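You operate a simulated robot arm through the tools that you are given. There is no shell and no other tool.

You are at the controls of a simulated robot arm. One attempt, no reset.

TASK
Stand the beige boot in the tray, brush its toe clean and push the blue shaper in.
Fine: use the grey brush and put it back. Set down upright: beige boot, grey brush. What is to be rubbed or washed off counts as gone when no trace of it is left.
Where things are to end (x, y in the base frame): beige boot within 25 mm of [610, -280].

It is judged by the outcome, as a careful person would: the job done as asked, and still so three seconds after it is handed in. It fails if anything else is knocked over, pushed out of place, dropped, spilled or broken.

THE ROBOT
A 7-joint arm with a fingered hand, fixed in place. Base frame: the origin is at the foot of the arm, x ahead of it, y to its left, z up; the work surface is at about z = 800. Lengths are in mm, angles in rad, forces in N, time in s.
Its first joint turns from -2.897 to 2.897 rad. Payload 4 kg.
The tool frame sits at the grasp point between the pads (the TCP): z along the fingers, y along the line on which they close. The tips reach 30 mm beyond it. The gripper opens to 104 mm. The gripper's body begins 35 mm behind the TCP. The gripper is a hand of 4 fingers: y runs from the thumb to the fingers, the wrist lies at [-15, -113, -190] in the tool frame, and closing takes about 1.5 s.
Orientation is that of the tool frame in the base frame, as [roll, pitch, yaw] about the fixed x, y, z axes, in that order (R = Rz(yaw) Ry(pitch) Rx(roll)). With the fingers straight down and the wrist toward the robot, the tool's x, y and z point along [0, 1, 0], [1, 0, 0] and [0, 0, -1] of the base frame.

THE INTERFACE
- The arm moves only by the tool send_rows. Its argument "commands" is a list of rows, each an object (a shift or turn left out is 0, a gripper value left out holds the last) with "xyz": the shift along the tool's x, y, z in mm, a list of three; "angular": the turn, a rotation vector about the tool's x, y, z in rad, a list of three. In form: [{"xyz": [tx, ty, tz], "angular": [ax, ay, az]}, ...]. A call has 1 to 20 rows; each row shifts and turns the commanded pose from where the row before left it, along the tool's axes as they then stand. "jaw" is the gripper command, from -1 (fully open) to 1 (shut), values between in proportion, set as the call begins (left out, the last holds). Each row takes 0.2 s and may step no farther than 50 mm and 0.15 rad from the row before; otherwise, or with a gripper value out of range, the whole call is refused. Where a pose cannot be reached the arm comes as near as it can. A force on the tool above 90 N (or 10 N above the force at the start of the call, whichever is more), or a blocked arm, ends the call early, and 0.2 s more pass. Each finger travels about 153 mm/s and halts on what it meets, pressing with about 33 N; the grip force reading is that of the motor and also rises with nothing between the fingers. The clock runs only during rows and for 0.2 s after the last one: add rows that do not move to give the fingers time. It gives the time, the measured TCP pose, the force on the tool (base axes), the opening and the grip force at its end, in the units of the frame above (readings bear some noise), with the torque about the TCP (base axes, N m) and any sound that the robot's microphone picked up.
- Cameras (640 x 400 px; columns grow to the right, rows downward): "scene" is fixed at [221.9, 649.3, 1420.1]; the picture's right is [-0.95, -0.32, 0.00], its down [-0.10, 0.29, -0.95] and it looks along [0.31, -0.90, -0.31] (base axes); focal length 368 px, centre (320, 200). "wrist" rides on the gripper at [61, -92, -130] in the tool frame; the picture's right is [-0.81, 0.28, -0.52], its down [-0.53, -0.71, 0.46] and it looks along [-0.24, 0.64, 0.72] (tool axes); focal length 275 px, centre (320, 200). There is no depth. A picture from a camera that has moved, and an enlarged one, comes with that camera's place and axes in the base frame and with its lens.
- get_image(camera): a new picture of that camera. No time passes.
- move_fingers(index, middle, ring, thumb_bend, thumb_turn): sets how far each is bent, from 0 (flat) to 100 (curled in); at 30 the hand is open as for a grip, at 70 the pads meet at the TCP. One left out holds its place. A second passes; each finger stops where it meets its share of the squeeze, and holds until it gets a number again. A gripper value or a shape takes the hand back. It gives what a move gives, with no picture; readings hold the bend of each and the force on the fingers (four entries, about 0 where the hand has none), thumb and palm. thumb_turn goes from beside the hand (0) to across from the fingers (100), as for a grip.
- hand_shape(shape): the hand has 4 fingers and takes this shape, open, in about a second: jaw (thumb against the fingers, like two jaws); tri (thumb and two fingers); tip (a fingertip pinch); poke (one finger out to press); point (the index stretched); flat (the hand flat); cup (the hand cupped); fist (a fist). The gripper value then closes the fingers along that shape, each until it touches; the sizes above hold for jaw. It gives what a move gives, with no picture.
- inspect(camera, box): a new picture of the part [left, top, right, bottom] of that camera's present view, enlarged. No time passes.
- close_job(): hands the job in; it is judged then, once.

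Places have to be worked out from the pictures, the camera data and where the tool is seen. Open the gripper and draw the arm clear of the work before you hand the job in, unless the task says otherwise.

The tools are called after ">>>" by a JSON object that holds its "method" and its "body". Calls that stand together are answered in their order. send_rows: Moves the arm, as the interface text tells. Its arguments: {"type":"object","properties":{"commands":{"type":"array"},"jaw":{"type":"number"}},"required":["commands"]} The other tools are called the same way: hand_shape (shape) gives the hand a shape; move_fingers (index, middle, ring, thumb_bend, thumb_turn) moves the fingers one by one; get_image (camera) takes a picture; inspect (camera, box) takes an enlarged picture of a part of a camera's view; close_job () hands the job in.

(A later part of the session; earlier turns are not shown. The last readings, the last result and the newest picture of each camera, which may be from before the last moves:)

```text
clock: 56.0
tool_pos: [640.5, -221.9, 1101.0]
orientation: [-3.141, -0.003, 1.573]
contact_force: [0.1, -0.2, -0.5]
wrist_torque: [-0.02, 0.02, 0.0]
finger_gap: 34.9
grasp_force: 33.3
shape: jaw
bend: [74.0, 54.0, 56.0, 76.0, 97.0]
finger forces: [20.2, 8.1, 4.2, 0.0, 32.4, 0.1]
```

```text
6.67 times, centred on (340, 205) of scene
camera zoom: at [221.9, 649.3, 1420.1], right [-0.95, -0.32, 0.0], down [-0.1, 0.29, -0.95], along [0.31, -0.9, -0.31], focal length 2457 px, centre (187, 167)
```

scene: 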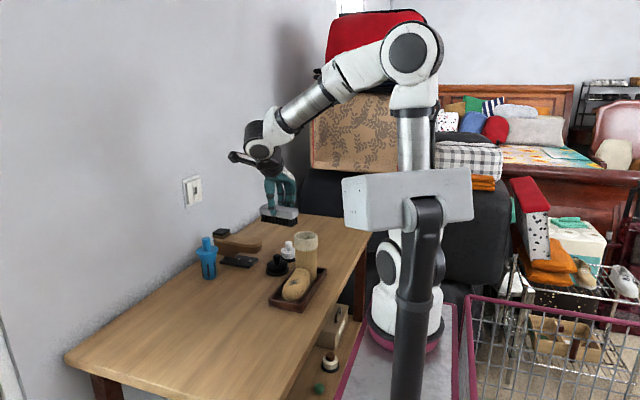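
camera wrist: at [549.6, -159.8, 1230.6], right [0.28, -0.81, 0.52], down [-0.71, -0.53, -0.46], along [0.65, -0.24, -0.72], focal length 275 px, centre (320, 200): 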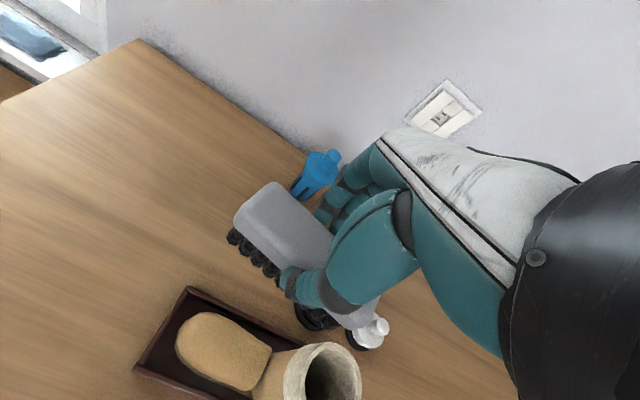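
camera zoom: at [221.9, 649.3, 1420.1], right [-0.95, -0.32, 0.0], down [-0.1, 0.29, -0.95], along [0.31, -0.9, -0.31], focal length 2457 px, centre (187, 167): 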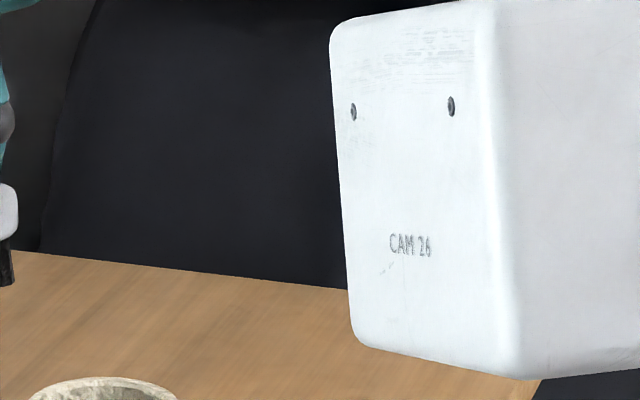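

I aimed the crop wrongly, so I'll retake it on the brush.

>>> {"method": "inspect", "body": {"camera": "scene", "box": [315, 195, 317, 197]}}

>>> {"method": "inspect", "body": {"camera": "scene", "box": [312, 190, 372, 235]}}

>>> {"method": "inspect", "body": {"camera": "scene", "box": [318, 180, 362, 232]}}

>>> {"method": "inspect", "body": {"camera": "scene", "box": [314, 196, 364, 236]}}

>>> {"method": "inspect", "body": {"camera": "scene", "box": [310, 175, 370, 235]}}

>>> {"method": "inspect", "body": {"camera": "scene", "box": [316, 185, 366, 235]}}

>>> {"method": "inspect", "body": {"camera": "scene", "box": [310, 190, 366, 240]}}

>>> {"method": "inspect", "body": {"camera": "scene", "box": [316, 180, 376, 230]}}

>>> {"method": "inspect", "body": {"camera": "scene", "box": [312, 180, 362, 230]}}

>>> {"method": "inspect", "body": {"camera": "scene", "box": [314, 184, 362, 232]}}

>>> {"method": "inspect", "body": {"camera": "scene", "box": [318, 196, 362, 232]}}

>>> {"method": "inspect", "body": {"camera": "scene", "box": [318, 186, 366, 232]}}

>>> {"method": "inspect", "body": {"camera": "scene", "box": [315, 196, 365, 236]}}

>>> {"method": "inspect", "body": {"camera": "scene", "box": [240, 190, 300, 235]}}

```text
16.00 times, centred on (316, 196) of scene
camera zoom: at [221.9, 649.3, 1420.1], right [-0.95, -0.32, 0.0], down [-0.1, 0.29, -0.95], along [0.31, -0.9, -0.31], focal length 5896 px, centre (384, 264)
```

zoom: 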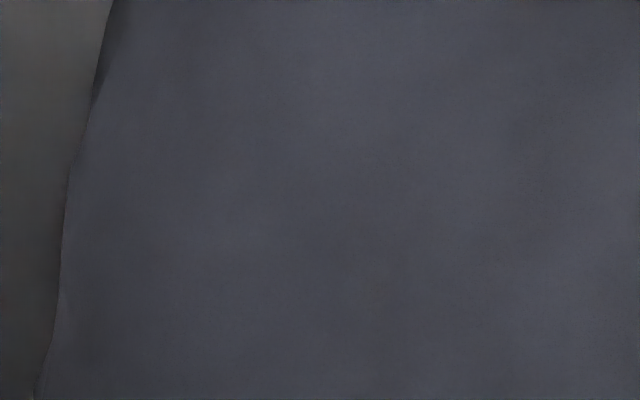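

```text
8.89 times, centred on (342, 212) of scene
camera zoom: at [221.9, 649.3, 1420.1], right [-0.95, -0.32, 0.0], down [-0.1, 0.29, -0.95], along [0.31, -0.9, -0.31], focal length 3275 px, centre (124, 89)
```

zoom: 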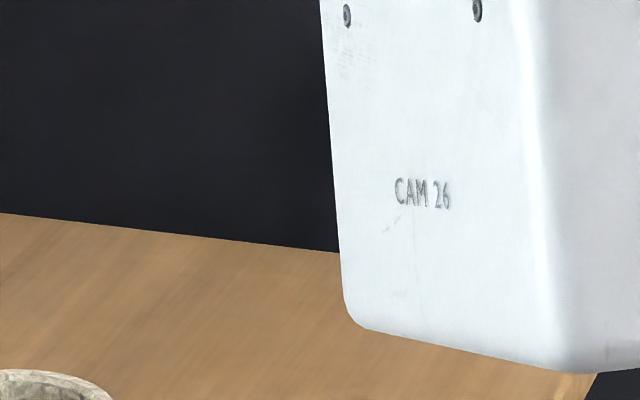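

```text
7.69 times, centred on (340, 206) of scene
camera zoom: at [221.9, 649.3, 1420.1], right [-0.95, -0.32, 0.0], down [-0.1, 0.29, -0.95], along [0.31, -0.9, -0.31], focal length 2834 px, centre (166, 154)
```

zoom: 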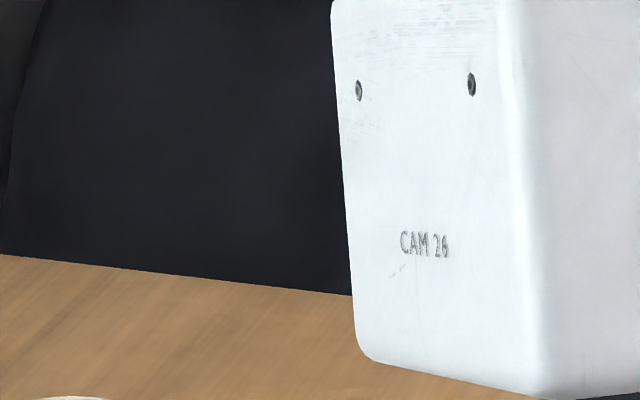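

```text
10.00 times, centred on (339, 216) of scene
camera zoom: at [221.9, 649.3, 1420.1], right [-0.95, -0.32, 0.0], down [-0.1, 0.29, -0.95], along [0.31, -0.9, -0.31], focal length 3685 px, centre (130, 40)
```

zoom: 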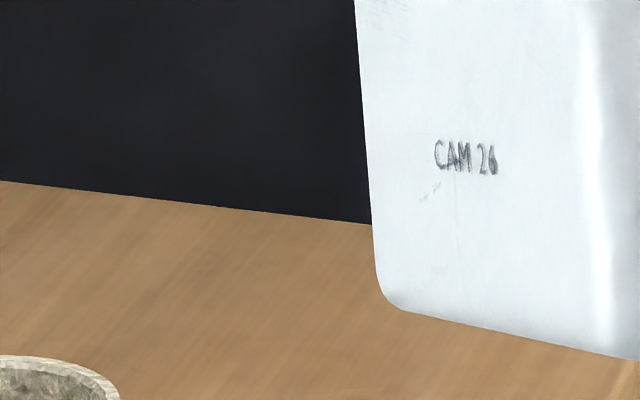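

```text
6.67 times, centred on (340, 205) of scene
camera zoom: at [221.9, 649.3, 1420.1], right [-0.95, -0.32, 0.0], down [-0.1, 0.29, -0.95], along [0.31, -0.9, -0.31], focal length 2457 px, centre (187, 167)
```

zoom: 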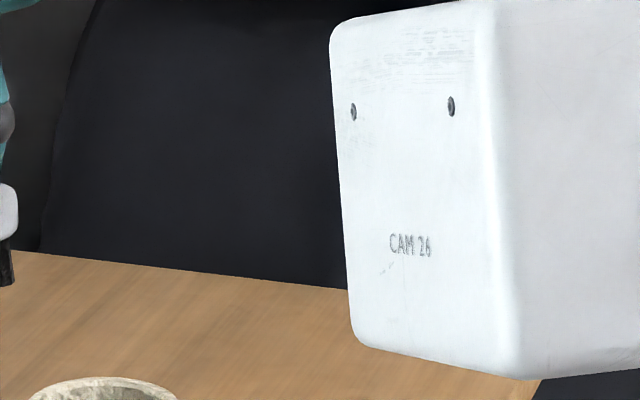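

```text
8.00 times, centred on (341, 210) of scene
camera zoom: at [221.9, 649.3, 1420.1], right [-0.95, -0.32, 0.0], down [-0.1, 0.29, -0.95], along [0.31, -0.9, -0.31], focal length 2948 px, centre (152, 120)
```

zoom: 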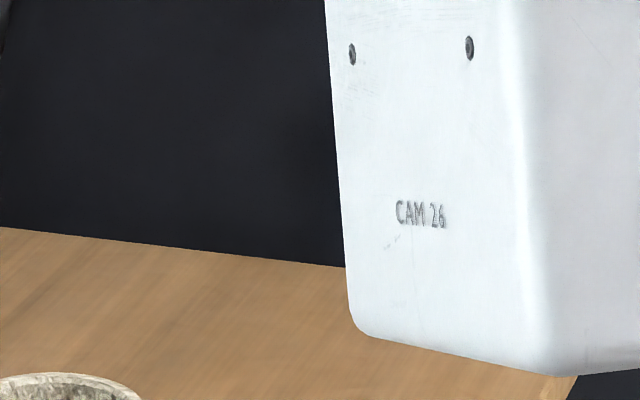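

```text
8.00 times, centred on (338, 215) of scene
camera zoom: at [221.9, 649.3, 1420.1], right [-0.95, -0.32, 0.0], down [-0.1, 0.29, -0.95], along [0.31, -0.9, -0.31], focal length 2948 px, centre (176, 80)
```

zoom: 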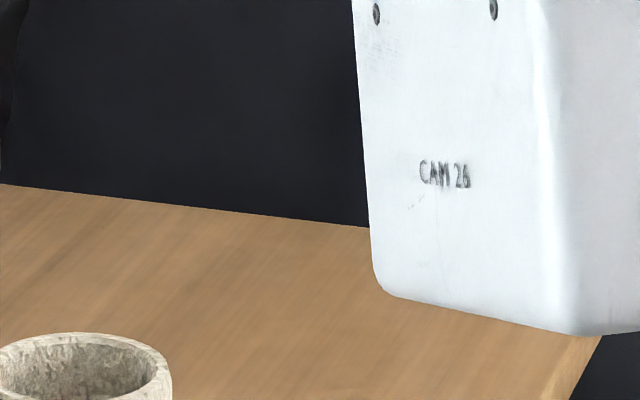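

```text
8.00 times, centred on (346, 205) of scene
camera zoom: at [221.9, 649.3, 1420.1], right [-0.95, -0.32, 0.0], down [-0.1, 0.29, -0.95], along [0.31, -0.9, -0.31], focal length 2948 px, centre (112, 160)
```

zoom: 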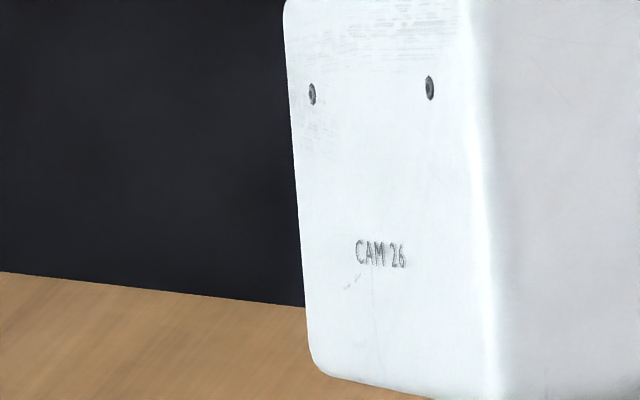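

```text
8.00 times, centred on (337, 205) of scene
camera zoom: at [221.9, 649.3, 1420.1], right [-0.95, -0.32, 0.0], down [-0.1, 0.29, -0.95], along [0.31, -0.9, -0.31], focal length 2948 px, centre (184, 160)
```

zoom: 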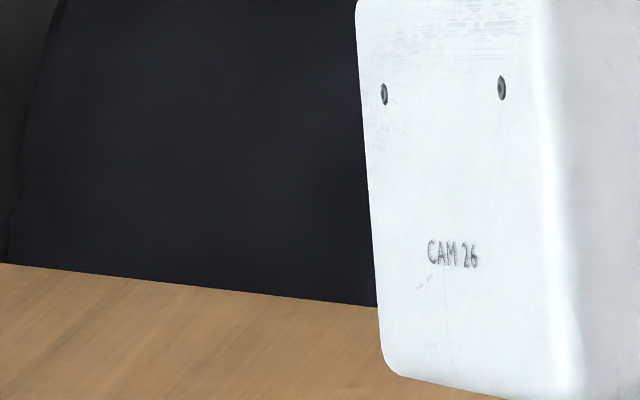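

```text
8.33 times, centred on (338, 208) of scene
camera zoom: at [221.9, 649.3, 1420.1], right [-0.95, -0.32, 0.0], down [-0.1, 0.29, -0.95], along [0.31, -0.9, -0.31], focal length 3071 px, centre (170, 133)
```

zoom: 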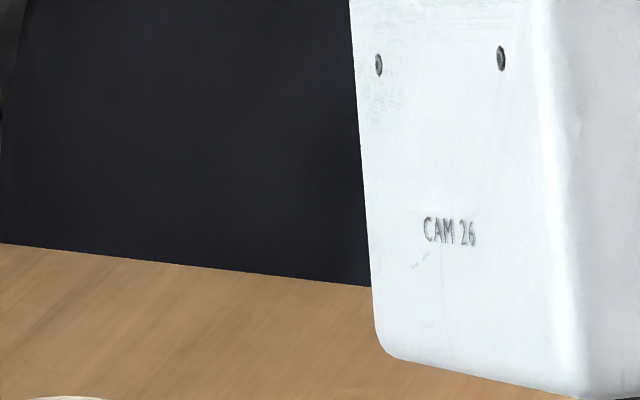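

```text
11.11 times, centred on (340, 214) of scene
camera zoom: at [221.9, 649.3, 1420.1], right [-0.95, -0.32, 0.0], down [-0.1, 0.29, -0.95], along [0.31, -0.9, -0.31], focal length 4094 px, centre (98, 44)
```

zoom: 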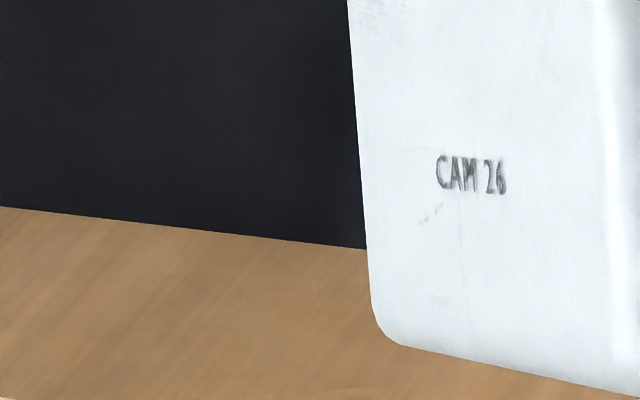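

```text
8.70 times, centred on (342, 209) of scene
camera zoom: at [221.9, 649.3, 1420.1], right [-0.95, -0.32, 0.0], down [-0.1, 0.29, -0.95], along [0.31, -0.9, -0.31], focal length 3204 px, centre (129, 122)
```

zoom: 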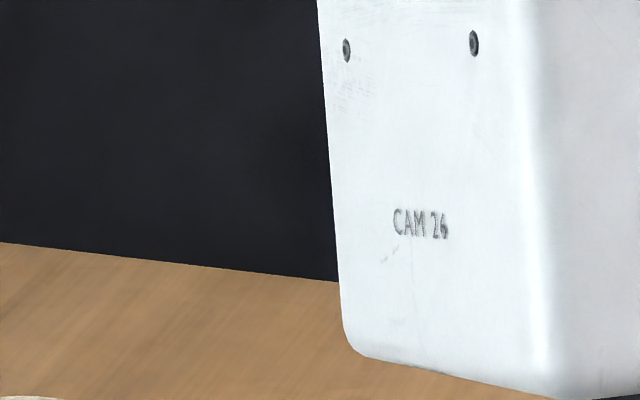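

```text
10.00 times, centred on (340, 216) of scene
camera zoom: at [221.9, 649.3, 1420.1], right [-0.95, -0.32, 0.0], down [-0.1, 0.29, -0.95], along [0.31, -0.9, -0.31], focal length 3685 px, centre (120, 40)
```

zoom: 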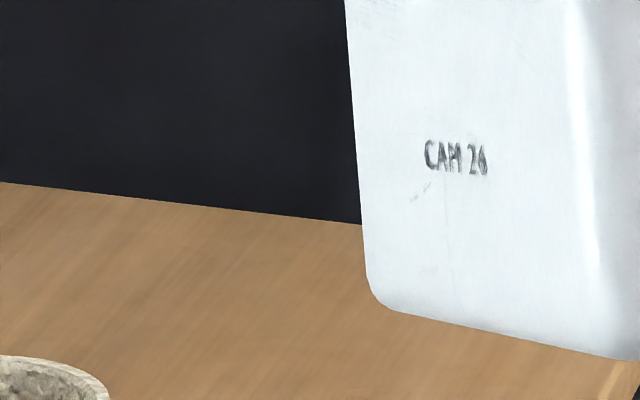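

```text
8.89 times, centred on (270, 212) of scene
camera zoom: at [221.9, 649.3, 1420.1], right [-0.95, -0.32, 0.0], down [-0.1, 0.29, -0.95], along [0.31, -0.9, -0.31], focal length 3275 px, centre (764, 89)
```

zoom: 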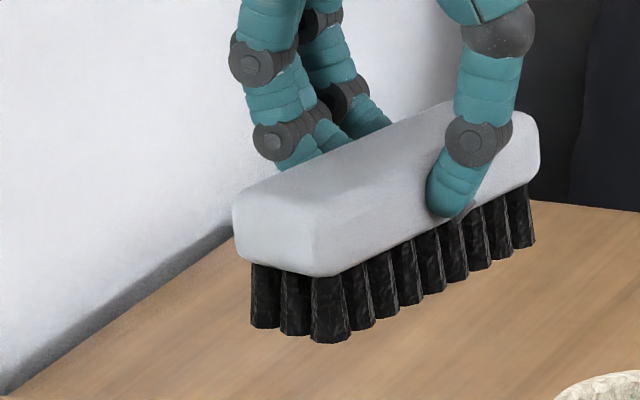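

The brush sits with only about 3° of roll in the hand, though it has yawed about 0.1 rad relative to it. I'll carry it back over its original place and turn the hand, adding 0.1 rad to compensate.

>>> {"method": "send_rows", "body": {"commands": [{"xyz": [-25, -5, 0]}, {"xyz": [-40, -5, 0]}, {"xyz": [-45, -7, 0]}, {"xyz": [-45, -7, 0]}, {"xyz": [-45, -6, 0]}, {"xyz": [-45, -5, 0]}, {"angular": [0, 0, -0.1354]}, {"angular": [0, 0, -0.1354]}, {"angular": [0, 0, -0.1354]}, {"angular": [0, 0, -0.1354]}, {"angular": [0, 0, -0.1354]}, {"angular": [0, 0, -0.1354]}, {"angular": [0, 0, -0.1354]}, {"angular": [0, 0, -0.1354]}, {"angular": [0, 0, -0.1354]}, {"angular": [0, 0, -0.1354]}, {"angular": [0, 0, -0.1354]}, {"angular": [0, 0, -0.1354]}, {"angular": [0, 0, -0.1354]}, {"xyz": [0, 0, 0]}], "jaw": 1}}

>>> {"method": "get_image", "body": {"camera": "scene"}}

```text
clock: 60.2
tool_pos: [605.0, -467.4, 1101.2]
orientation: [3.14, 0.0, -2.947]
contact_force: [0.0, 0.1, -1.2]
wrist_torque: [0.01, -0.04, 0.0]
finger_gap: 34.9
grasp_force: 33.2
shape: jaw
bend: [74.0, 54.0, 56.0, 76.0, 97.0]
finger forces: [20.1, 8.1, 4.3, 0.1, 32.5, 0.0]
```

```text
taken
```

scene: 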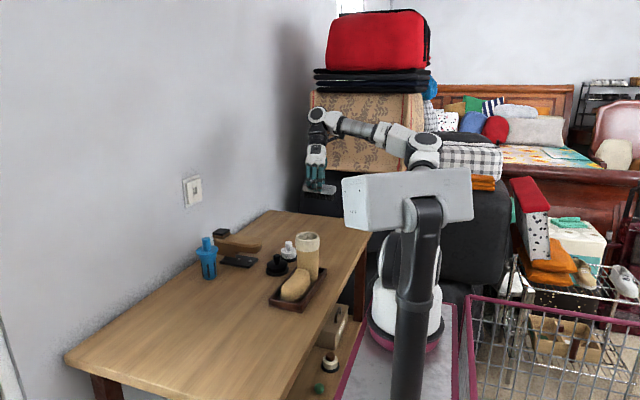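

I'll descend to z of about 905 and check the brush's placement against its original spot.

>>> {"method": "send_rows", "body": {"commands": [{"xyz": [0, 0, 40]}, {"xyz": [0, 0, 45]}, {"xyz": [0, 0, 45]}, {"xyz": [0, 0, 40]}, {"xyz": [0, 0, 25]}, {"xyz": [0, 0, 0]}], "jaw": 1}}

>>> {"method": "inspect", "body": {"camera": "wrist", "box": [190, 120, 430, 380]}}

>>> {"method": "inspect", "body": {"camera": "scene", "box": [290, 210, 360, 265]}}

```text
clock: 61.6
tool_pos: [605.2, -468.0, 905.2]
orientation: [3.141, -0.001, -2.95]
contact_force: [-0.3, 0.0, -0.8]
wrist_torque: [-0.04, 0.01, 0.0]
finger_gap: 34.9
grasp_force: 33.7
shape: jaw
bend: [74.0, 54.0, 56.0, 76.0, 97.0]
finger forces: [20.1, 8.1, 4.2, 0.1, 32.4, 0.0]
```

```text
1.54 times, centred on (310, 250) of wrist
camera zoom: at [563.0, -568.4, 1035.1], right [0.74, 0.42, 0.52], down [0.66, -0.6, -0.46], along [0.12, 0.68, -0.72], focal length 424 px, centre (335, 123)
```

zoom: 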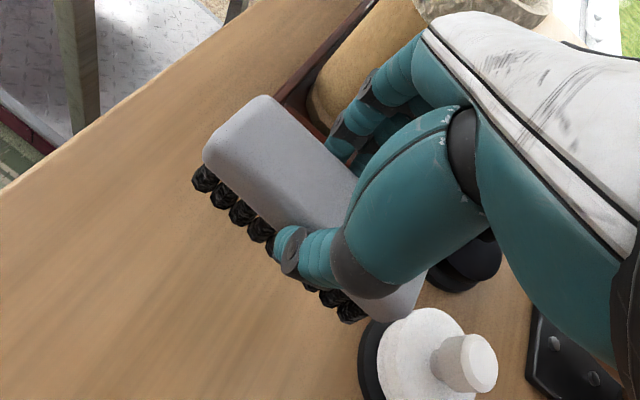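

```text
7.27 times, centred on (325, 238) of scene
camera zoom: at [221.9, 649.3, 1420.1], right [-0.95, -0.32, 0.0], down [-0.1, 0.29, -0.95], along [0.31, -0.9, -0.31], focal length 2680 px, centre (284, -73)
```

zoom: 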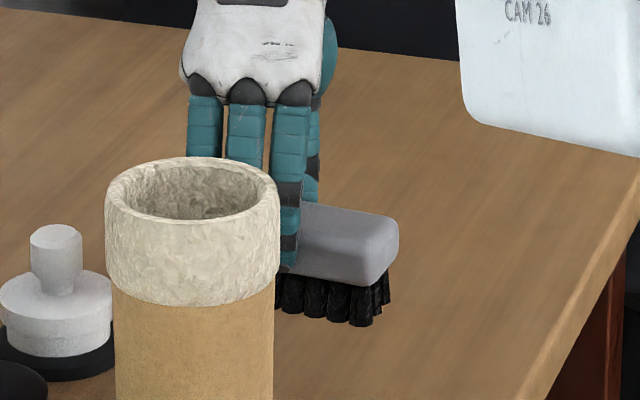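

The brush yaw is off by about -0.1 rad, and its -x end looks slightly low. I'll correct both in the hand pose and re-check.

>>> {"method": "send_rows", "body": {"commands": [{"angular": [0, 0, -0.1]}, {"angular": [0, 0.04, 0]}, {"xyz": [0, 0, 25]}, {"xyz": [0, 0, 0]}], "jaw": 1}}

>>> {"method": "inspect", "body": {"camera": "wrist", "box": [190, 120, 430, 380]}}

>>> {"method": "inspect", "body": {"camera": "scene", "box": [290, 210, 360, 275]}}

```text
clock: 62.6
tool_pos: [604.2, -466.1, 879.2]
orientation: [-3.141, -0.04, -2.849]
contact_force: [-0.1, 0.8, -0.4]
wrist_torque: [0.0, 0.0, -0.01]
finger_gap: 34.7
grasp_force: 32.8
shape: jaw
bend: [74.0, 54.0, 56.0, 76.0, 97.0]
finger forces: [20.1, 8.1, 4.3, 0.1, 32.5, 0.0]
```

```text
1.54 times, centred on (310, 250) of wrist
camera zoom: at [578.8, -569.5, 1011.6], right [0.72, 0.5, 0.48], down [0.7, -0.53, -0.48], along [0.02, 0.68, -0.73], focal length 424 px, centre (335, 123)
```

zoom: 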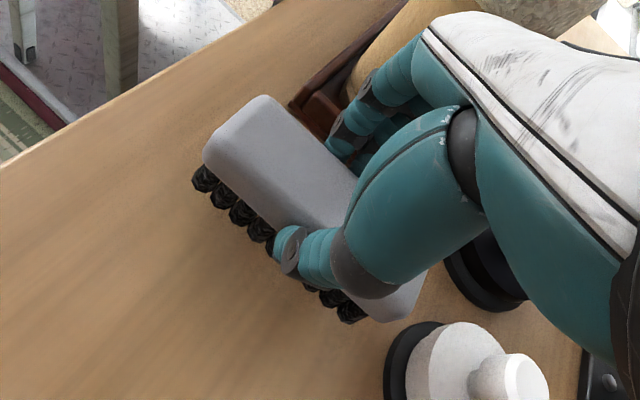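

```text
6.15 times, centred on (325, 242) of scene
camera zoom: at [221.9, 649.3, 1420.1], right [-0.95, -0.32, 0.0], down [-0.1, 0.29, -0.95], along [0.31, -0.9, -0.31], focal length 2268 px, centre (289, -62)
```

zoom: 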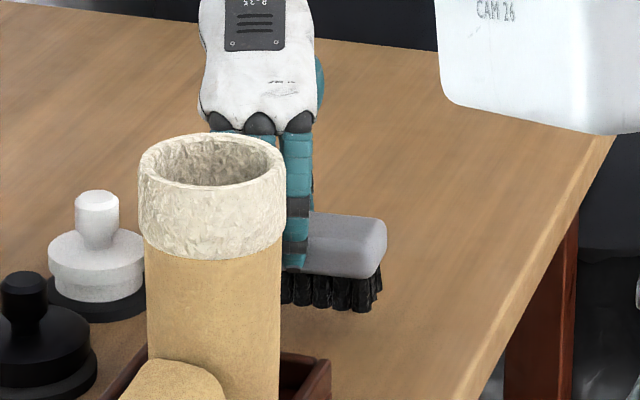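

The placement now matches the original within about 2 mm. I'll lower it toward the table.

>>> {"method": "send_rows", "body": {"commands": [{"xyz": [0, -1, 8]}, {"xyz": [0, 0, 6]}, {"xyz": [0, 0, 2]}, {"xyz": [0, 0, 0]}], "jaw": 1}}

```text
clock: 63.6
tool_pos: [606.1, -470.2, 864.7]
orientation: [3.141, -0.04, -2.85]
contact_force: [0.2, 0.4, -0.6]
wrist_torque: [0.0, -0.01, -0.01]
finger_gap: 34.9
grasp_force: 33.2
shape: jaw
bend: [74.0, 54.0, 56.0, 76.0, 97.0]
finger forces: [20.2, 8.1, 4.3, 0.1, 32.4, 0.1]
```

No contact yet. I'll continue in small steps.

>>> {"method": "send_rows", "body": {"commands": [{"xyz": [0, 1, 1.5]}, {"xyz": [0, 0, 1.5]}, {"xyz": [0, 0, 0]}], "jaw": 1}}

```text
clock: 64.4
tool_pos: [606.0, -469.4, 860.7]
orientation: [3.141, -0.04, -2.85]
contact_force: [0.6, 0.0, -1.3]
wrist_torque: [0.0, 0.0, 0.03]
finger_gap: 34.9
grasp_force: 32.4
shape: jaw
bend: [74.0, 54.0, 56.0, 76.0, 97.0]
finger forces: [20.2, 8.0, 4.4, 0.1, 32.4, 0.0]
```

Still hanging, so a bit further.

>>> {"method": "send_rows", "body": {"commands": [{"xyz": [0, 1.5, 1.5]}, {"xyz": [0, 0, 1.5]}, {"xyz": [0, 0, 0]}], "jaw": 1}}

```text
clock: 65.2
tool_pos: [603.8, -465.9, 858.0]
orientation: [-3.141, -0.04, -2.85]
contact_force: [-0.5, 0.2, -0.7]
wrist_torque: [-0.01, -0.01, 0.0]
finger_gap: 34.9
grasp_force: 33.5
shape: jaw
bend: [74.0, 54.0, 56.0, 76.0, 97.0]
finger forces: [20.0, 8.1, 4.3, 0.1, 32.3, 0.0]
```

Still no contact at z 858, so I'll step 1 mm at a time.

>>> {"method": "send_rows", "body": {"commands": [{"xyz": [0, -1.5, 1]}, {"xyz": [0, 0, 1]}, {"xyz": [0, 0, 0]}], "jaw": 1}}

>>> {"method": "inspect", "body": {"camera": "scene", "box": [290, 220, 360, 275]}}

```text
clock: 66.0
tool_pos: [605.0, -467.1, 856.6]
orientation: [3.14, -0.039, -2.85]
contact_force: [-0.9, 0.1, 4.3]
wrist_torque: [0.06, -0.01, 0.04]
finger_gap: 35.1
grasp_force: 33.1
shape: jaw
bend: [74.0, 54.0, 56.0, 76.0, 97.0]
finger forces: [19.8, 8.5, 4.6, 0.0, 33.0, 0.1]
```

```text
7.27 times, centred on (325, 248) of scene
camera zoom: at [221.9, 649.3, 1420.1], right [-0.95, -0.32, 0.0], down [-0.1, 0.29, -0.95], along [0.31, -0.9, -0.31], focal length 2680 px, centre (284, -146)
```

zoom: 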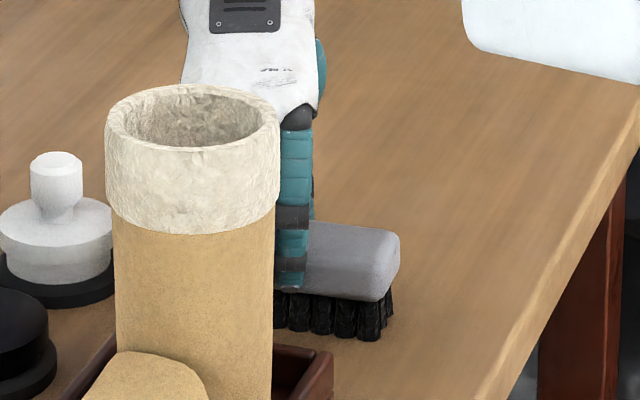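

The brush is on the table. I'll open the hand.

>>> {"method": "send_rows", "body": {"commands": [{"xyz": [0, 0, 0]}, {"xyz": [0, 0, 0]}, {"xyz": [0, 0, 0]}, {"xyz": [0, 0, 0]}, {"xyz": [0, 0, 0]}, {"xyz": [0, 0, 0]}, {"xyz": [0, 0, 0]}], "jaw": -1}}

>>> {"method": "inspect", "body": {"camera": "wrist", "box": [190, 120, 430, 380]}}

>>> {"method": "inspect", "body": {"camera": "scene", "box": [290, 220, 360, 275]}}

```text
clock: 67.6
tool_pos: [605.3, -466.7, 856.5]
orientation: [-3.14, -0.04, -2.849]
contact_force: [0.1, 0.6, 0.4]
wrist_torque: [0.01, 0.03, 0.04]
finger_gap: 103.6
grasp_force: 0.0
shape: jaw
bend: [30.0, 30.0, 30.0, 30.0, 98.0]
finger forces: [0.0, 0.1, 0.0, 0.0, 0.0, 0.0]
```

```text
1.54 times, centred on (310, 250) of wrist
camera zoom: at [578.1, -570.1, 988.4], right [0.72, 0.5, 0.48], down [0.7, -0.54, -0.48], along [0.02, 0.68, -0.73], focal length 424 px, centre (335, 123)
```

zoom: 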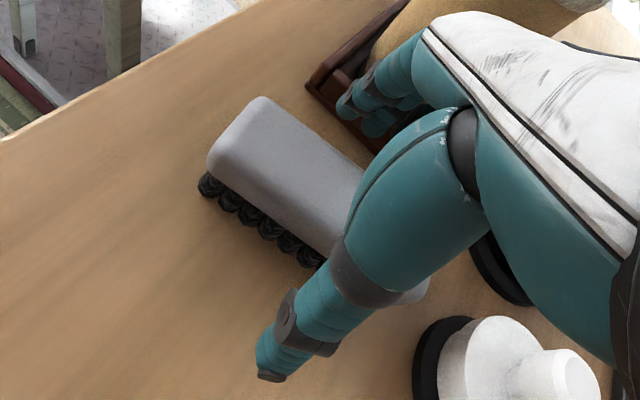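

```text
7.27 times, centred on (325, 248) of scene
camera zoom: at [221.9, 649.3, 1420.1], right [-0.95, -0.32, 0.0], down [-0.1, 0.29, -0.95], along [0.31, -0.9, -0.31], focal length 2680 px, centre (284, -146)
```

zoom: 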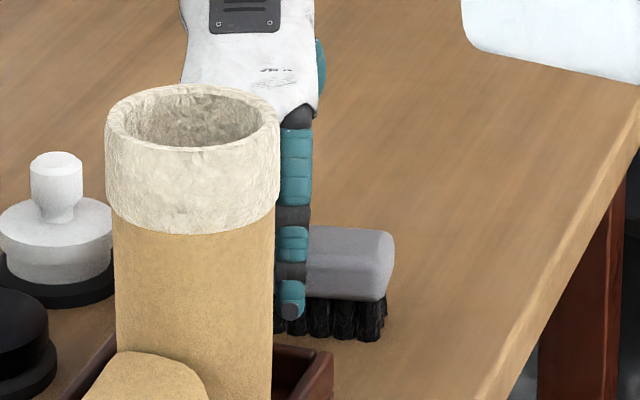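

The brush is upright back in its original spot. I'll rise, turn back to wrist-toward-robot, and then survey the boot and shaper.

>>> {"method": "send_rows", "body": {"commands": [{"xyz": [0, 0, -20]}, {"xyz": [0, 0, -40], "angular": [0, -0.04, 0]}, {"xyz": [0, 0, -45]}, {"xyz": [0, 0, -45]}, {"xyz": [0, 0, -45]}, {"xyz": [0, 0, -45], "angular": [0, 0, 0.133]}, {"angular": [0, 0, 0.133]}, {"angular": [0, 0, 0.133]}, {"angular": [0, 0, 0.133]}, {"angular": [0, 0, 0.133]}, {"angular": [0, 0, 0.133]}, {"angular": [0, 0, 0.133]}, {"angular": [0, 0, 0.133]}, {"angular": [0, 0, 0.133]}, {"angular": [0, 0, 0.133]}, {"angular": [0, 0, 0.133]}, {"angular": [0, 0, 0.133]}, {"angular": [0, 0, 0.133]}, {"angular": [0, 0, 0.133]}, {"xyz": [0, 0, 0]}], "jaw": -1}}

>>> {"method": "get_image", "body": {"camera": "wrist"}}

>>> {"method": "inspect", "body": {"camera": "scene", "box": [180, 210, 360, 322]}}

```text
clock: 71.8
tool_pos: [607.2, -466.0, 1095.9]
orientation: [-3.141, -0.003, 1.568]
contact_force: [0.8, 0.6, -0.5]
wrist_torque: [0.01, -0.04, -0.01]
finger_gap: 103.6
grasp_force: 0.1
shape: jaw
bend: [30.0, 30.0, 30.0, 30.0, 98.0]
finger forces: [0.1, 0.0, 0.0, 0.0, 0.0, 0.1]
```

```text
taken
camera wrist: at [515.1, -404.4, 1226.2], right [0.27, -0.81, 0.52], down [-0.71, -0.53, -0.46], along [0.64, -0.24, -0.72], focal length 275 px, centre (320, 200)
```

wrist: 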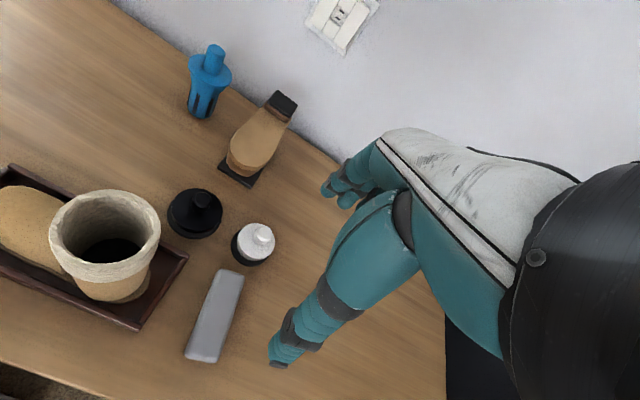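

```text
3.56 times, centred on (270, 266) of scene
camera zoom: at [221.9, 649.3, 1420.1], right [-0.95, -0.32, 0.0], down [-0.1, 0.29, -0.95], along [0.31, -0.9, -0.31], focal length 1310 px, centre (498, -35)
```

zoom: 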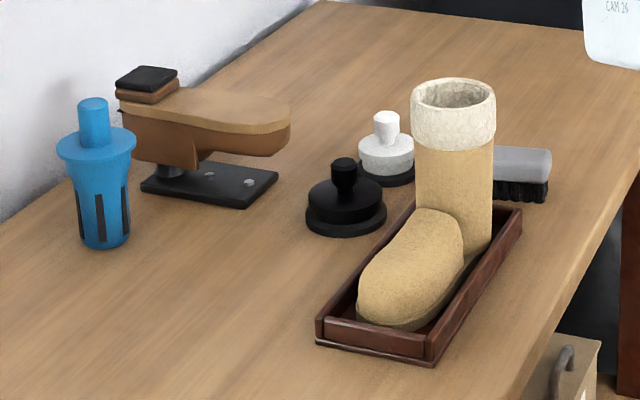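

The boot is still well inside the tray and everything else is in place. The shaper is at about (916, -255), with its knob spanning z 892 to 937. I'll move above it with the hand partly closed.

>>> {"method": "send_rows", "body": {"commands": [{"xyz": [23.3, 34.3, 3]}, {"xyz": [23.3, 34.3, 3]}, {"xyz": [23.3, 34.3, 3]}, {"xyz": [23.3, 34.3, 3]}, {"xyz": [23.3, 34.3, 3]}, {"xyz": [23.3, 34.3, 3]}, {"xyz": [23.3, 34.3, 3]}, {"xyz": [23.3, 34.3, 3]}, {"xyz": [23.3, 34.3, 3]}, {"xyz": [0, 0, 0]}], "jaw": -0.2}}

>>> {"method": "get_image", "body": {"camera": "wrist"}}

>>> {"method": "inspect", "body": {"camera": "scene", "box": [150, 170, 290, 290]}}

```text
clock: 74.0
tool_pos: [916.2, -257.0, 1067.4]
orientation: [-3.141, -0.001, 1.572]
contact_force: [0.3, -0.4, 0.0]
wrist_torque: [0.02, 0.02, 0.01]
finger_gap: 62.8
grasp_force: 0.0
shape: jaw
bend: [29.0, 40.0, 37.0, 64.0, 100.0]
finger forces: [0.1, 0.1, 0.1, 0.0, 0.0, 0.0]
```

```text
taken
camera wrist: at [824.6, -194.9, 1197.5], right [0.28, -0.81, 0.52], down [-0.71, -0.53, -0.46], along [0.64, -0.24, -0.72], focal length 275 px, centre (320, 200)
```

wrist: 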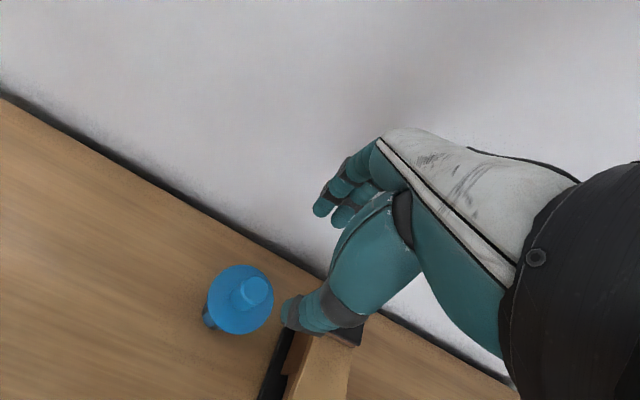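

```text
3.33 times, centred on (220, 230) of scene
camera zoom: at [221.9, 649.3, 1420.1], right [-0.95, -0.32, 0.0], down [-0.1, 0.29, -0.95], along [0.31, -0.9, -0.31], focal length 1228 px, centre (653, 100)
```

zoom: 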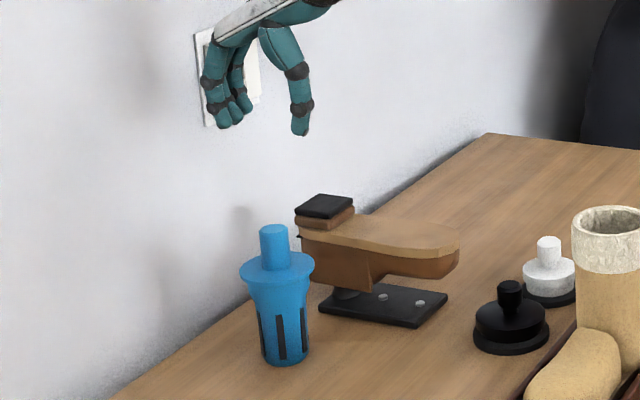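

The knob is at about (917, -255). The hand is centred well, so I'll descend to about z 928 with the fingertips just above the flange.

>>> {"method": "send_rows", "body": {"commands": [{"xyz": [4, 0.5, 30]}, {"xyz": [0, 0, 35]}, {"xyz": [0, 0, 30]}, {"xyz": [0, 0, 25]}, {"xyz": [0, 0, 0]}], "jaw": -0.2}}

>>> {"method": "inspect", "body": {"camera": "scene", "box": [160, 190, 260, 280]}}

>>> {"method": "get_image", "body": {"camera": "wrist"}}

```text
clock: 75.2
tool_pos: [916.6, -252.8, 948.7]
orientation: [-3.141, 0.0, 1.57]
contact_force: [0.4, 0.2, 0.4]
wrist_torque: [0.02, -0.03, -0.01]
finger_gap: 62.9
grasp_force: 0.1
shape: jaw
bend: [29.0, 40.0, 37.0, 64.0, 100.0]
finger forces: [0.0, 0.1, 0.0, 0.0, 0.1, 0.1]
```

```text
4.44 times, centred on (210, 235) of scene
camera zoom: at [221.9, 649.3, 1420.1], right [-0.95, -0.32, 0.0], down [-0.1, 0.29, -0.95], along [0.31, -0.9, -0.31], focal length 1638 px, centre (809, 44)
```

zoom: 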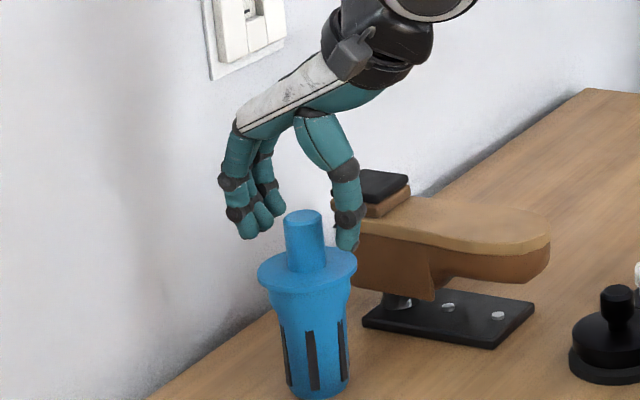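

```text
taken
camera wrist: at [825.1, -189.8, 1079.4], right [0.28, -0.81, 0.52], down [-0.71, -0.53, -0.46], along [0.64, -0.24, -0.72], focal length 275 px, centre (320, 200)
```

wrist: 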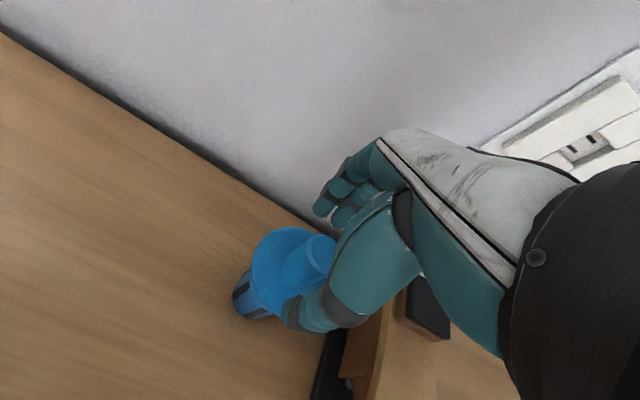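

Clear so far. I'll go down the last 19 mm and close gently.

>>> {"method": "send_rows", "body": {"commands": [{"xyz": [0, 0, 12]}, {"xyz": [0, 0, 7]}, {"xyz": [0, 0, 0]}], "jaw": -0.2}}

>>> {"method": "inspect", "body": {"camera": "scene", "box": [160, 200, 260, 290]}}

```text
clock: 76.0
tool_pos: [916.1, -251.7, 930.0]
orientation: [3.14, 0.001, 1.571]
contact_force: [0.6, 0.7, -0.4]
wrist_torque: [0.0, 0.01, 0.03]
finger_gap: 62.9
grasp_force: 0.1
shape: jaw
bend: [29.0, 40.0, 37.0, 64.0, 100.0]
finger forces: [0.0, 0.1, 0.0, 0.0, 0.1, 0.0]
```

```text
4.44 times, centred on (210, 245) of scene
camera zoom: at [221.9, 649.3, 1420.1], right [-0.95, -0.32, 0.0], down [-0.1, 0.29, -0.95], along [0.31, -0.9, -0.31], focal length 1638 px, centre (809, 0)
```

zoom: 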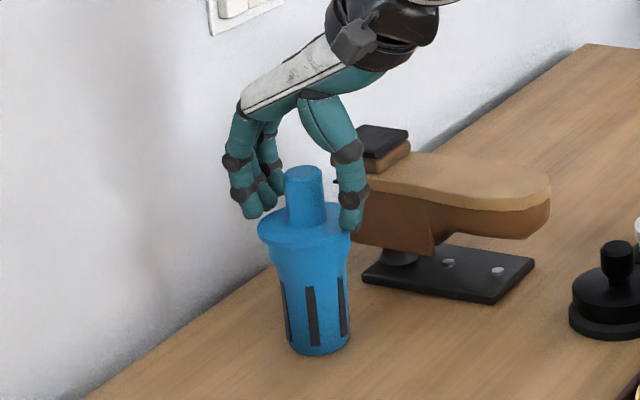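

The pads are at the knob's height, so I'll close.

>>> {"method": "send_rows", "body": {"commands": [{"xyz": [0, 0, 0]}, {"xyz": [0, 0, 0]}, {"xyz": [0, 0, 0]}, {"xyz": [0, 0, 0]}, {"xyz": [0, 0, 0]}, {"xyz": [0, 0, 0]}, {"xyz": [0, 0, 0]}], "jaw": 1}}

>>> {"method": "inspect", "body": {"camera": "scene", "box": [160, 200, 260, 290]}}

>>> {"method": "get_image", "body": {"camera": "wrist"}}

```text
clock: 77.6
tool_pos: [917.1, -251.5, 931.9]
orientation: [3.14, -0.002, 1.571]
contact_force: [1.4, 1.7, 3.2]
wrist_torque: [0.04, -0.17, 0.04]
finger_gap: 26.0
grasp_force: 33.3
shape: jaw
bend: [74.0, 51.0, 56.0, 78.0, 100.0]
finger forces: [17.5, 9.4, 0.0, 0.0, 24.9, 0.0]
```

```text
4.44 times, centred on (210, 245) of scene
camera zoom: at [221.9, 649.3, 1420.1], right [-0.95, -0.32, 0.0], down [-0.1, 0.29, -0.95], along [0.31, -0.9, -0.31], focal length 1638 px, centre (809, 0)
```

zoom: 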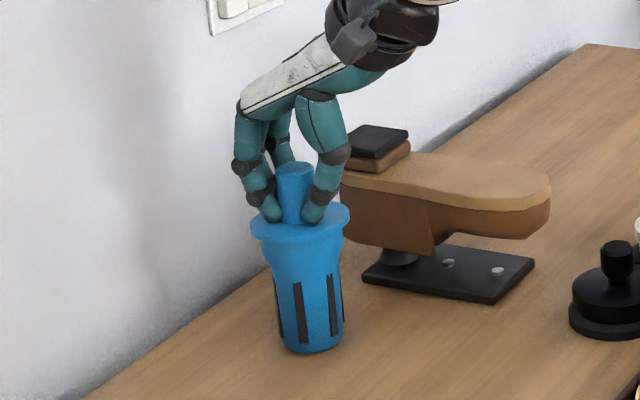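

```text
taken
camera wrist: at [824.2, -189.7, 1060.4], right [0.28, -0.81, 0.52], down [-0.71, -0.53, -0.46], along [0.65, -0.24, -0.72], focal length 275 px, centre (320, 200)
```

wrist: 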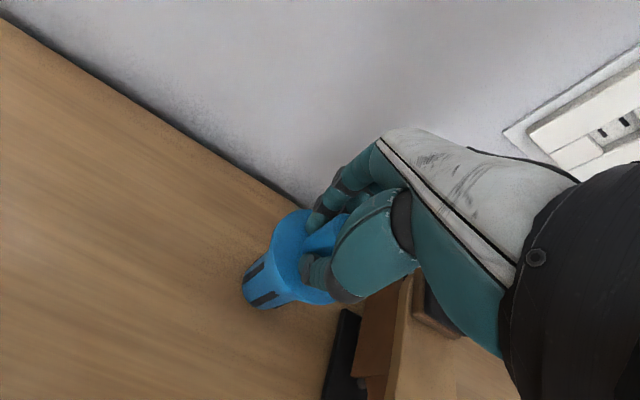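

The knob is gripped (26 mm gap). I'll lift slowly and check how the shaper hangs.

>>> {"method": "send_rows", "body": {"commands": [{"xyz": [0, 0, -5]}, {"xyz": [0, 0, -10]}, {"xyz": [0, 0, -25]}, {"xyz": [0, 0, -30]}, {"xyz": [0, 0, 0]}], "jaw": 1}}

>>> {"method": "inspect", "body": {"camera": "scene", "box": [160, 180, 260, 270]}}

>>> {"method": "get_image", "body": {"camera": "wrist"}}

```text
clock: 78.8
tool_pos: [914.9, -253.2, 999.9]
orientation: [-3.141, -0.001, 1.571]
contact_force: [-0.5, -0.2, -1.0]
wrist_torque: [0.04, 0.01, -0.01]
finger_gap: 25.7
grasp_force: 33.3
shape: jaw
bend: [74.0, 51.0, 56.0, 78.0, 100.0]
finger forces: [14.6, 9.3, 0.0, 0.0, 25.3, 0.1]
```

```text
4.44 times, centred on (210, 225) of scene
camera zoom: at [221.9, 649.3, 1420.1], right [-0.95, -0.32, 0.0], down [-0.1, 0.29, -0.95], along [0.31, -0.9, -0.31], focal length 1638 px, centre (809, 89)
```

zoom: 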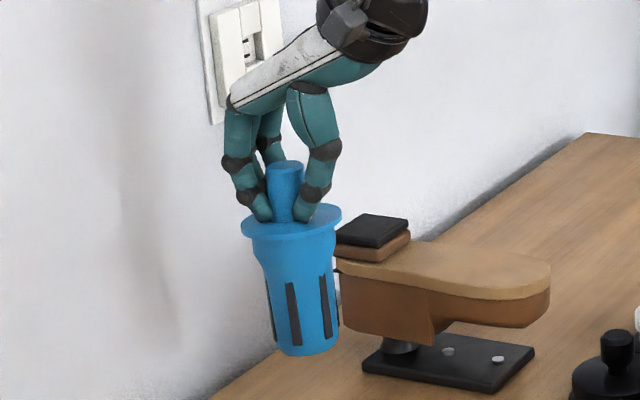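

```text
taken
camera wrist: at [824.2, -190.5, 1130.1], right [0.28, -0.81, 0.52], down [-0.71, -0.53, -0.46], along [0.64, -0.24, -0.72], focal length 275 px, centre (320, 200)
```

wrist: 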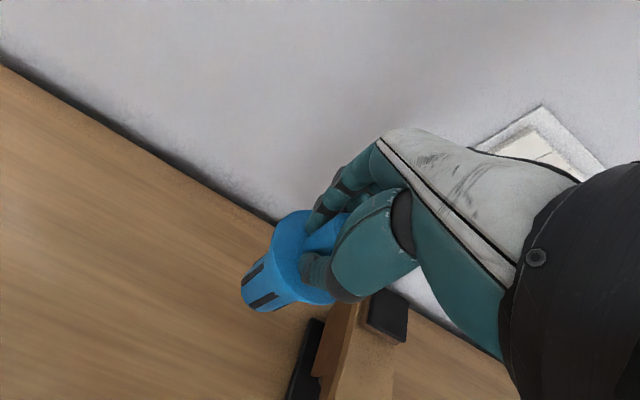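

The shaper hangs with a slight lean of about 0.045 rad. I'll raise it so its bottom clears the cuff and move to a standoff beside the boot where the wrist camera can see the opening.

>>> {"method": "send_rows", "body": {"commands": [{"xyz": [0, 0, -40]}, {"xyz": [0, 0, -40]}, {"xyz": [0, 0, -38]}, {"xyz": [-16, -36, 0]}, {"xyz": [-18, -40, 0]}, {"xyz": [-18, -40, 0]}, {"xyz": [-18, -40, 0]}, {"xyz": [-18, -40, 0]}, {"xyz": [-18, -40, 0]}, {"xyz": [-18, -40, 0]}, {"xyz": [-16, -36, 0]}, {"xyz": [-6, -5, 0]}, {"xyz": [0, 0, 0]}], "jaw": 1}}

>>> {"method": "get_image", "body": {"camera": "wrist"}}

>>> {"method": "inspect", "body": {"camera": "scene", "box": [260, 150, 380, 310]}}

```text
clock: 81.6
tool_pos: [599.7, -399.5, 1115.9]
orientation: [3.14, -0.001, 1.571]
contact_force: [-0.2, -0.5, -1.2]
wrist_torque: [-0.02, 0.03, 0.02]
finger_gap: 25.7
grasp_force: 33.0
shape: jaw
bend: [74.0, 51.0, 56.0, 78.0, 100.0]
finger forces: [14.8, 9.4, 0.1, 0.0, 25.4, 0.0]
```

```text
taken
camera wrist: at [508.5, -336.2, 1246.4], right [0.28, -0.81, 0.52], down [-0.71, -0.53, -0.46], along [0.64, -0.24, -0.72], focal length 275 px, centre (320, 200)
```

wrist: 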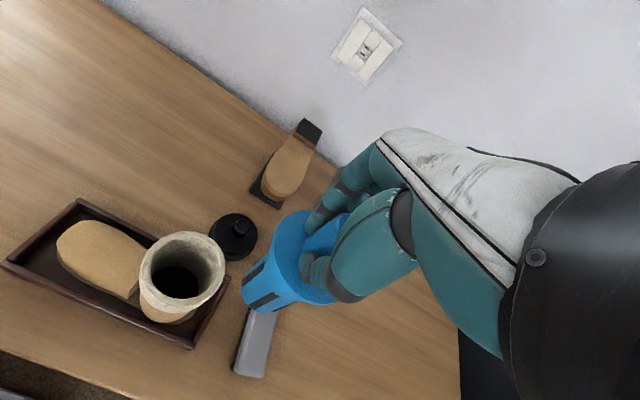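

```text
2.50 times, centred on (320, 230) of scene
camera zoom: at [221.9, 649.3, 1420.1], right [-0.95, -0.32, 0.0], down [-0.1, 0.29, -0.95], along [0.31, -0.9, -0.31], focal length 921 px, centre (320, 125)
```

zoom: 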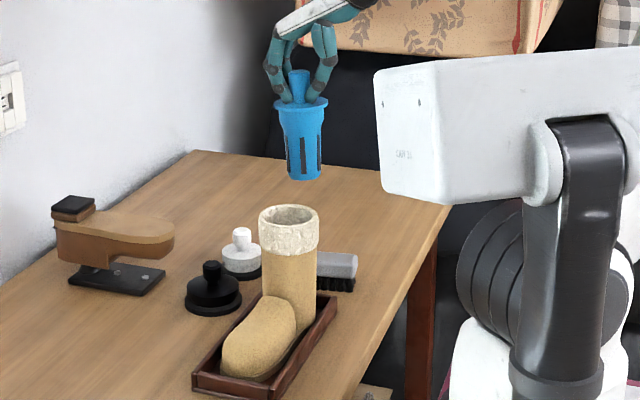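

I'll zoom in on the cuff and the held shaper in both views to get precise relative positions.

>>> {"method": "inspect", "body": {"camera": "wrist", "box": [120, 190, 360, 340]}}

>>> {"method": "inspect", "body": {"camera": "scene", "box": [285, 165, 355, 245]}}

```text
2.67 times, centred on (240, 265) of wrist
camera zoom: at [508.5, -336.2, 1246.4], right [0.28, -0.81, 0.52], down [-0.71, -0.53, -0.46], along [0.64, -0.24, -0.72], focal length 734 px, centre (533, 27)
```

zoom: 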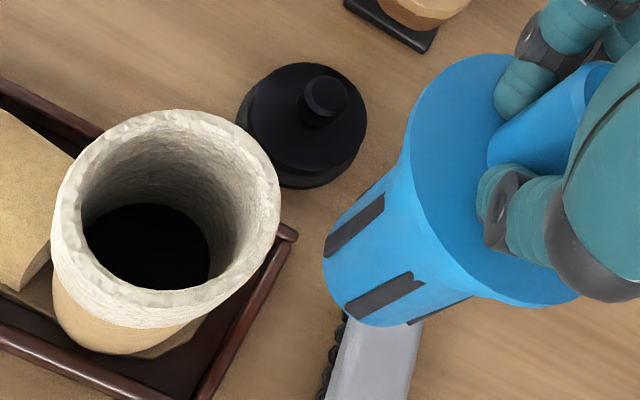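

```text
5.00 times, centred on (320, 205) of scene
camera zoom: at [221.9, 649.3, 1420.1], right [-0.95, -0.32, 0.0], down [-0.1, 0.29, -0.95], along [0.31, -0.9, -0.31], focal length 1842 px, centre (320, 175)
```

zoom: 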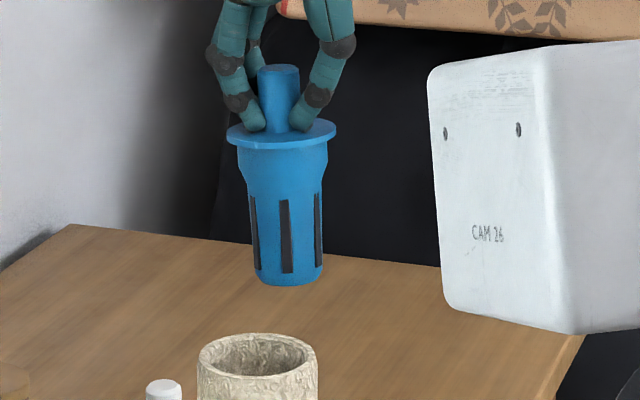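

The cuff rim centre comes out at about (595, -327, 961). The shaper axis sits about (+7, -3) from the TCP and leans 0.047 rad. I'll straighten it, then move so it is directly above the opening.

>>> {"method": "send_rows", "body": {"commands": [{"angular": [-0.047, 0, 0]}, {"xyz": [20, -3, 0]}, {"xyz": [28, -4, -0.3]}, {"xyz": [20, -3, 0]}, {"xyz": [7.5, -1.7, 0]}, {"xyz": [0, 0, 0]}, {"xyz": [0, 0, 0]}], "jaw": 1}}

>>> {"method": "inspect", "body": {"camera": "wrist", "box": [160, 190, 400, 390]}}

>>> {"method": "inspect", "body": {"camera": "scene", "box": [270, 165, 350, 285]}}

```text
clock: 83.2
tool_pos: [588.5, -323.5, 1119.2]
orientation: [3.094, 0.0, 1.571]
contact_force: [-0.5, 0.5, -1.3]
wrist_torque: [0.01, -0.03, -0.03]
finger_gap: 25.6
grasp_force: 33.3
shape: jaw
bend: [74.0, 51.0, 56.0, 78.0, 100.0]
finger forces: [14.7, 9.6, 0.0, 0.0, 25.6, 0.0]
```

```text
2.00 times, centred on (280, 290) of wrist
camera zoom: at [490.3, -261.5, 1244.1], right [0.25, -0.81, 0.53], down [-0.69, -0.53, -0.49], along [0.68, -0.24, -0.69], focal length 551 px, centre (400, 20)
```

zoom: 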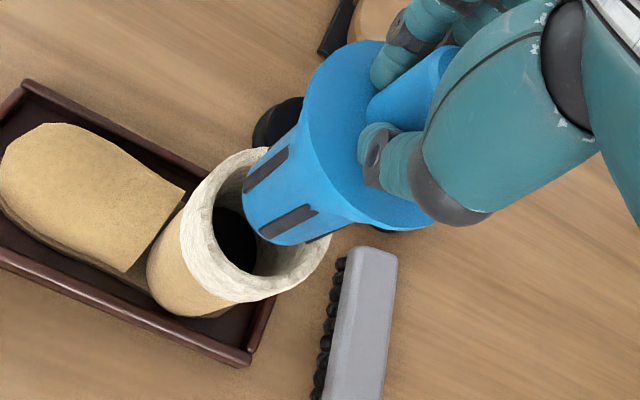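

```text
3.33 times, centred on (310, 225) of scene
camera zoom: at [221.9, 649.3, 1420.1], right [-0.95, -0.32, 0.0], down [-0.1, 0.29, -0.95], along [0.31, -0.9, -0.31], focal length 1228 px, centre (353, 117)
```

zoom: 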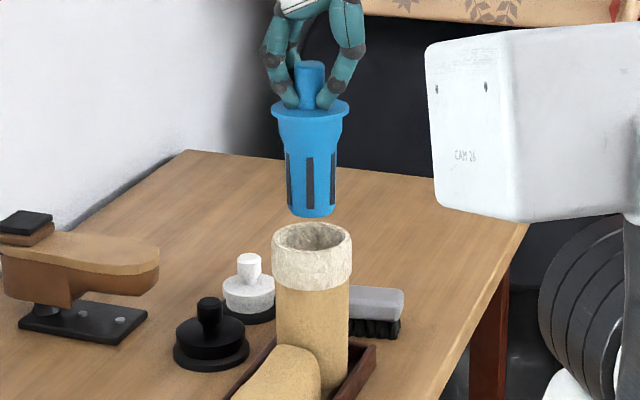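

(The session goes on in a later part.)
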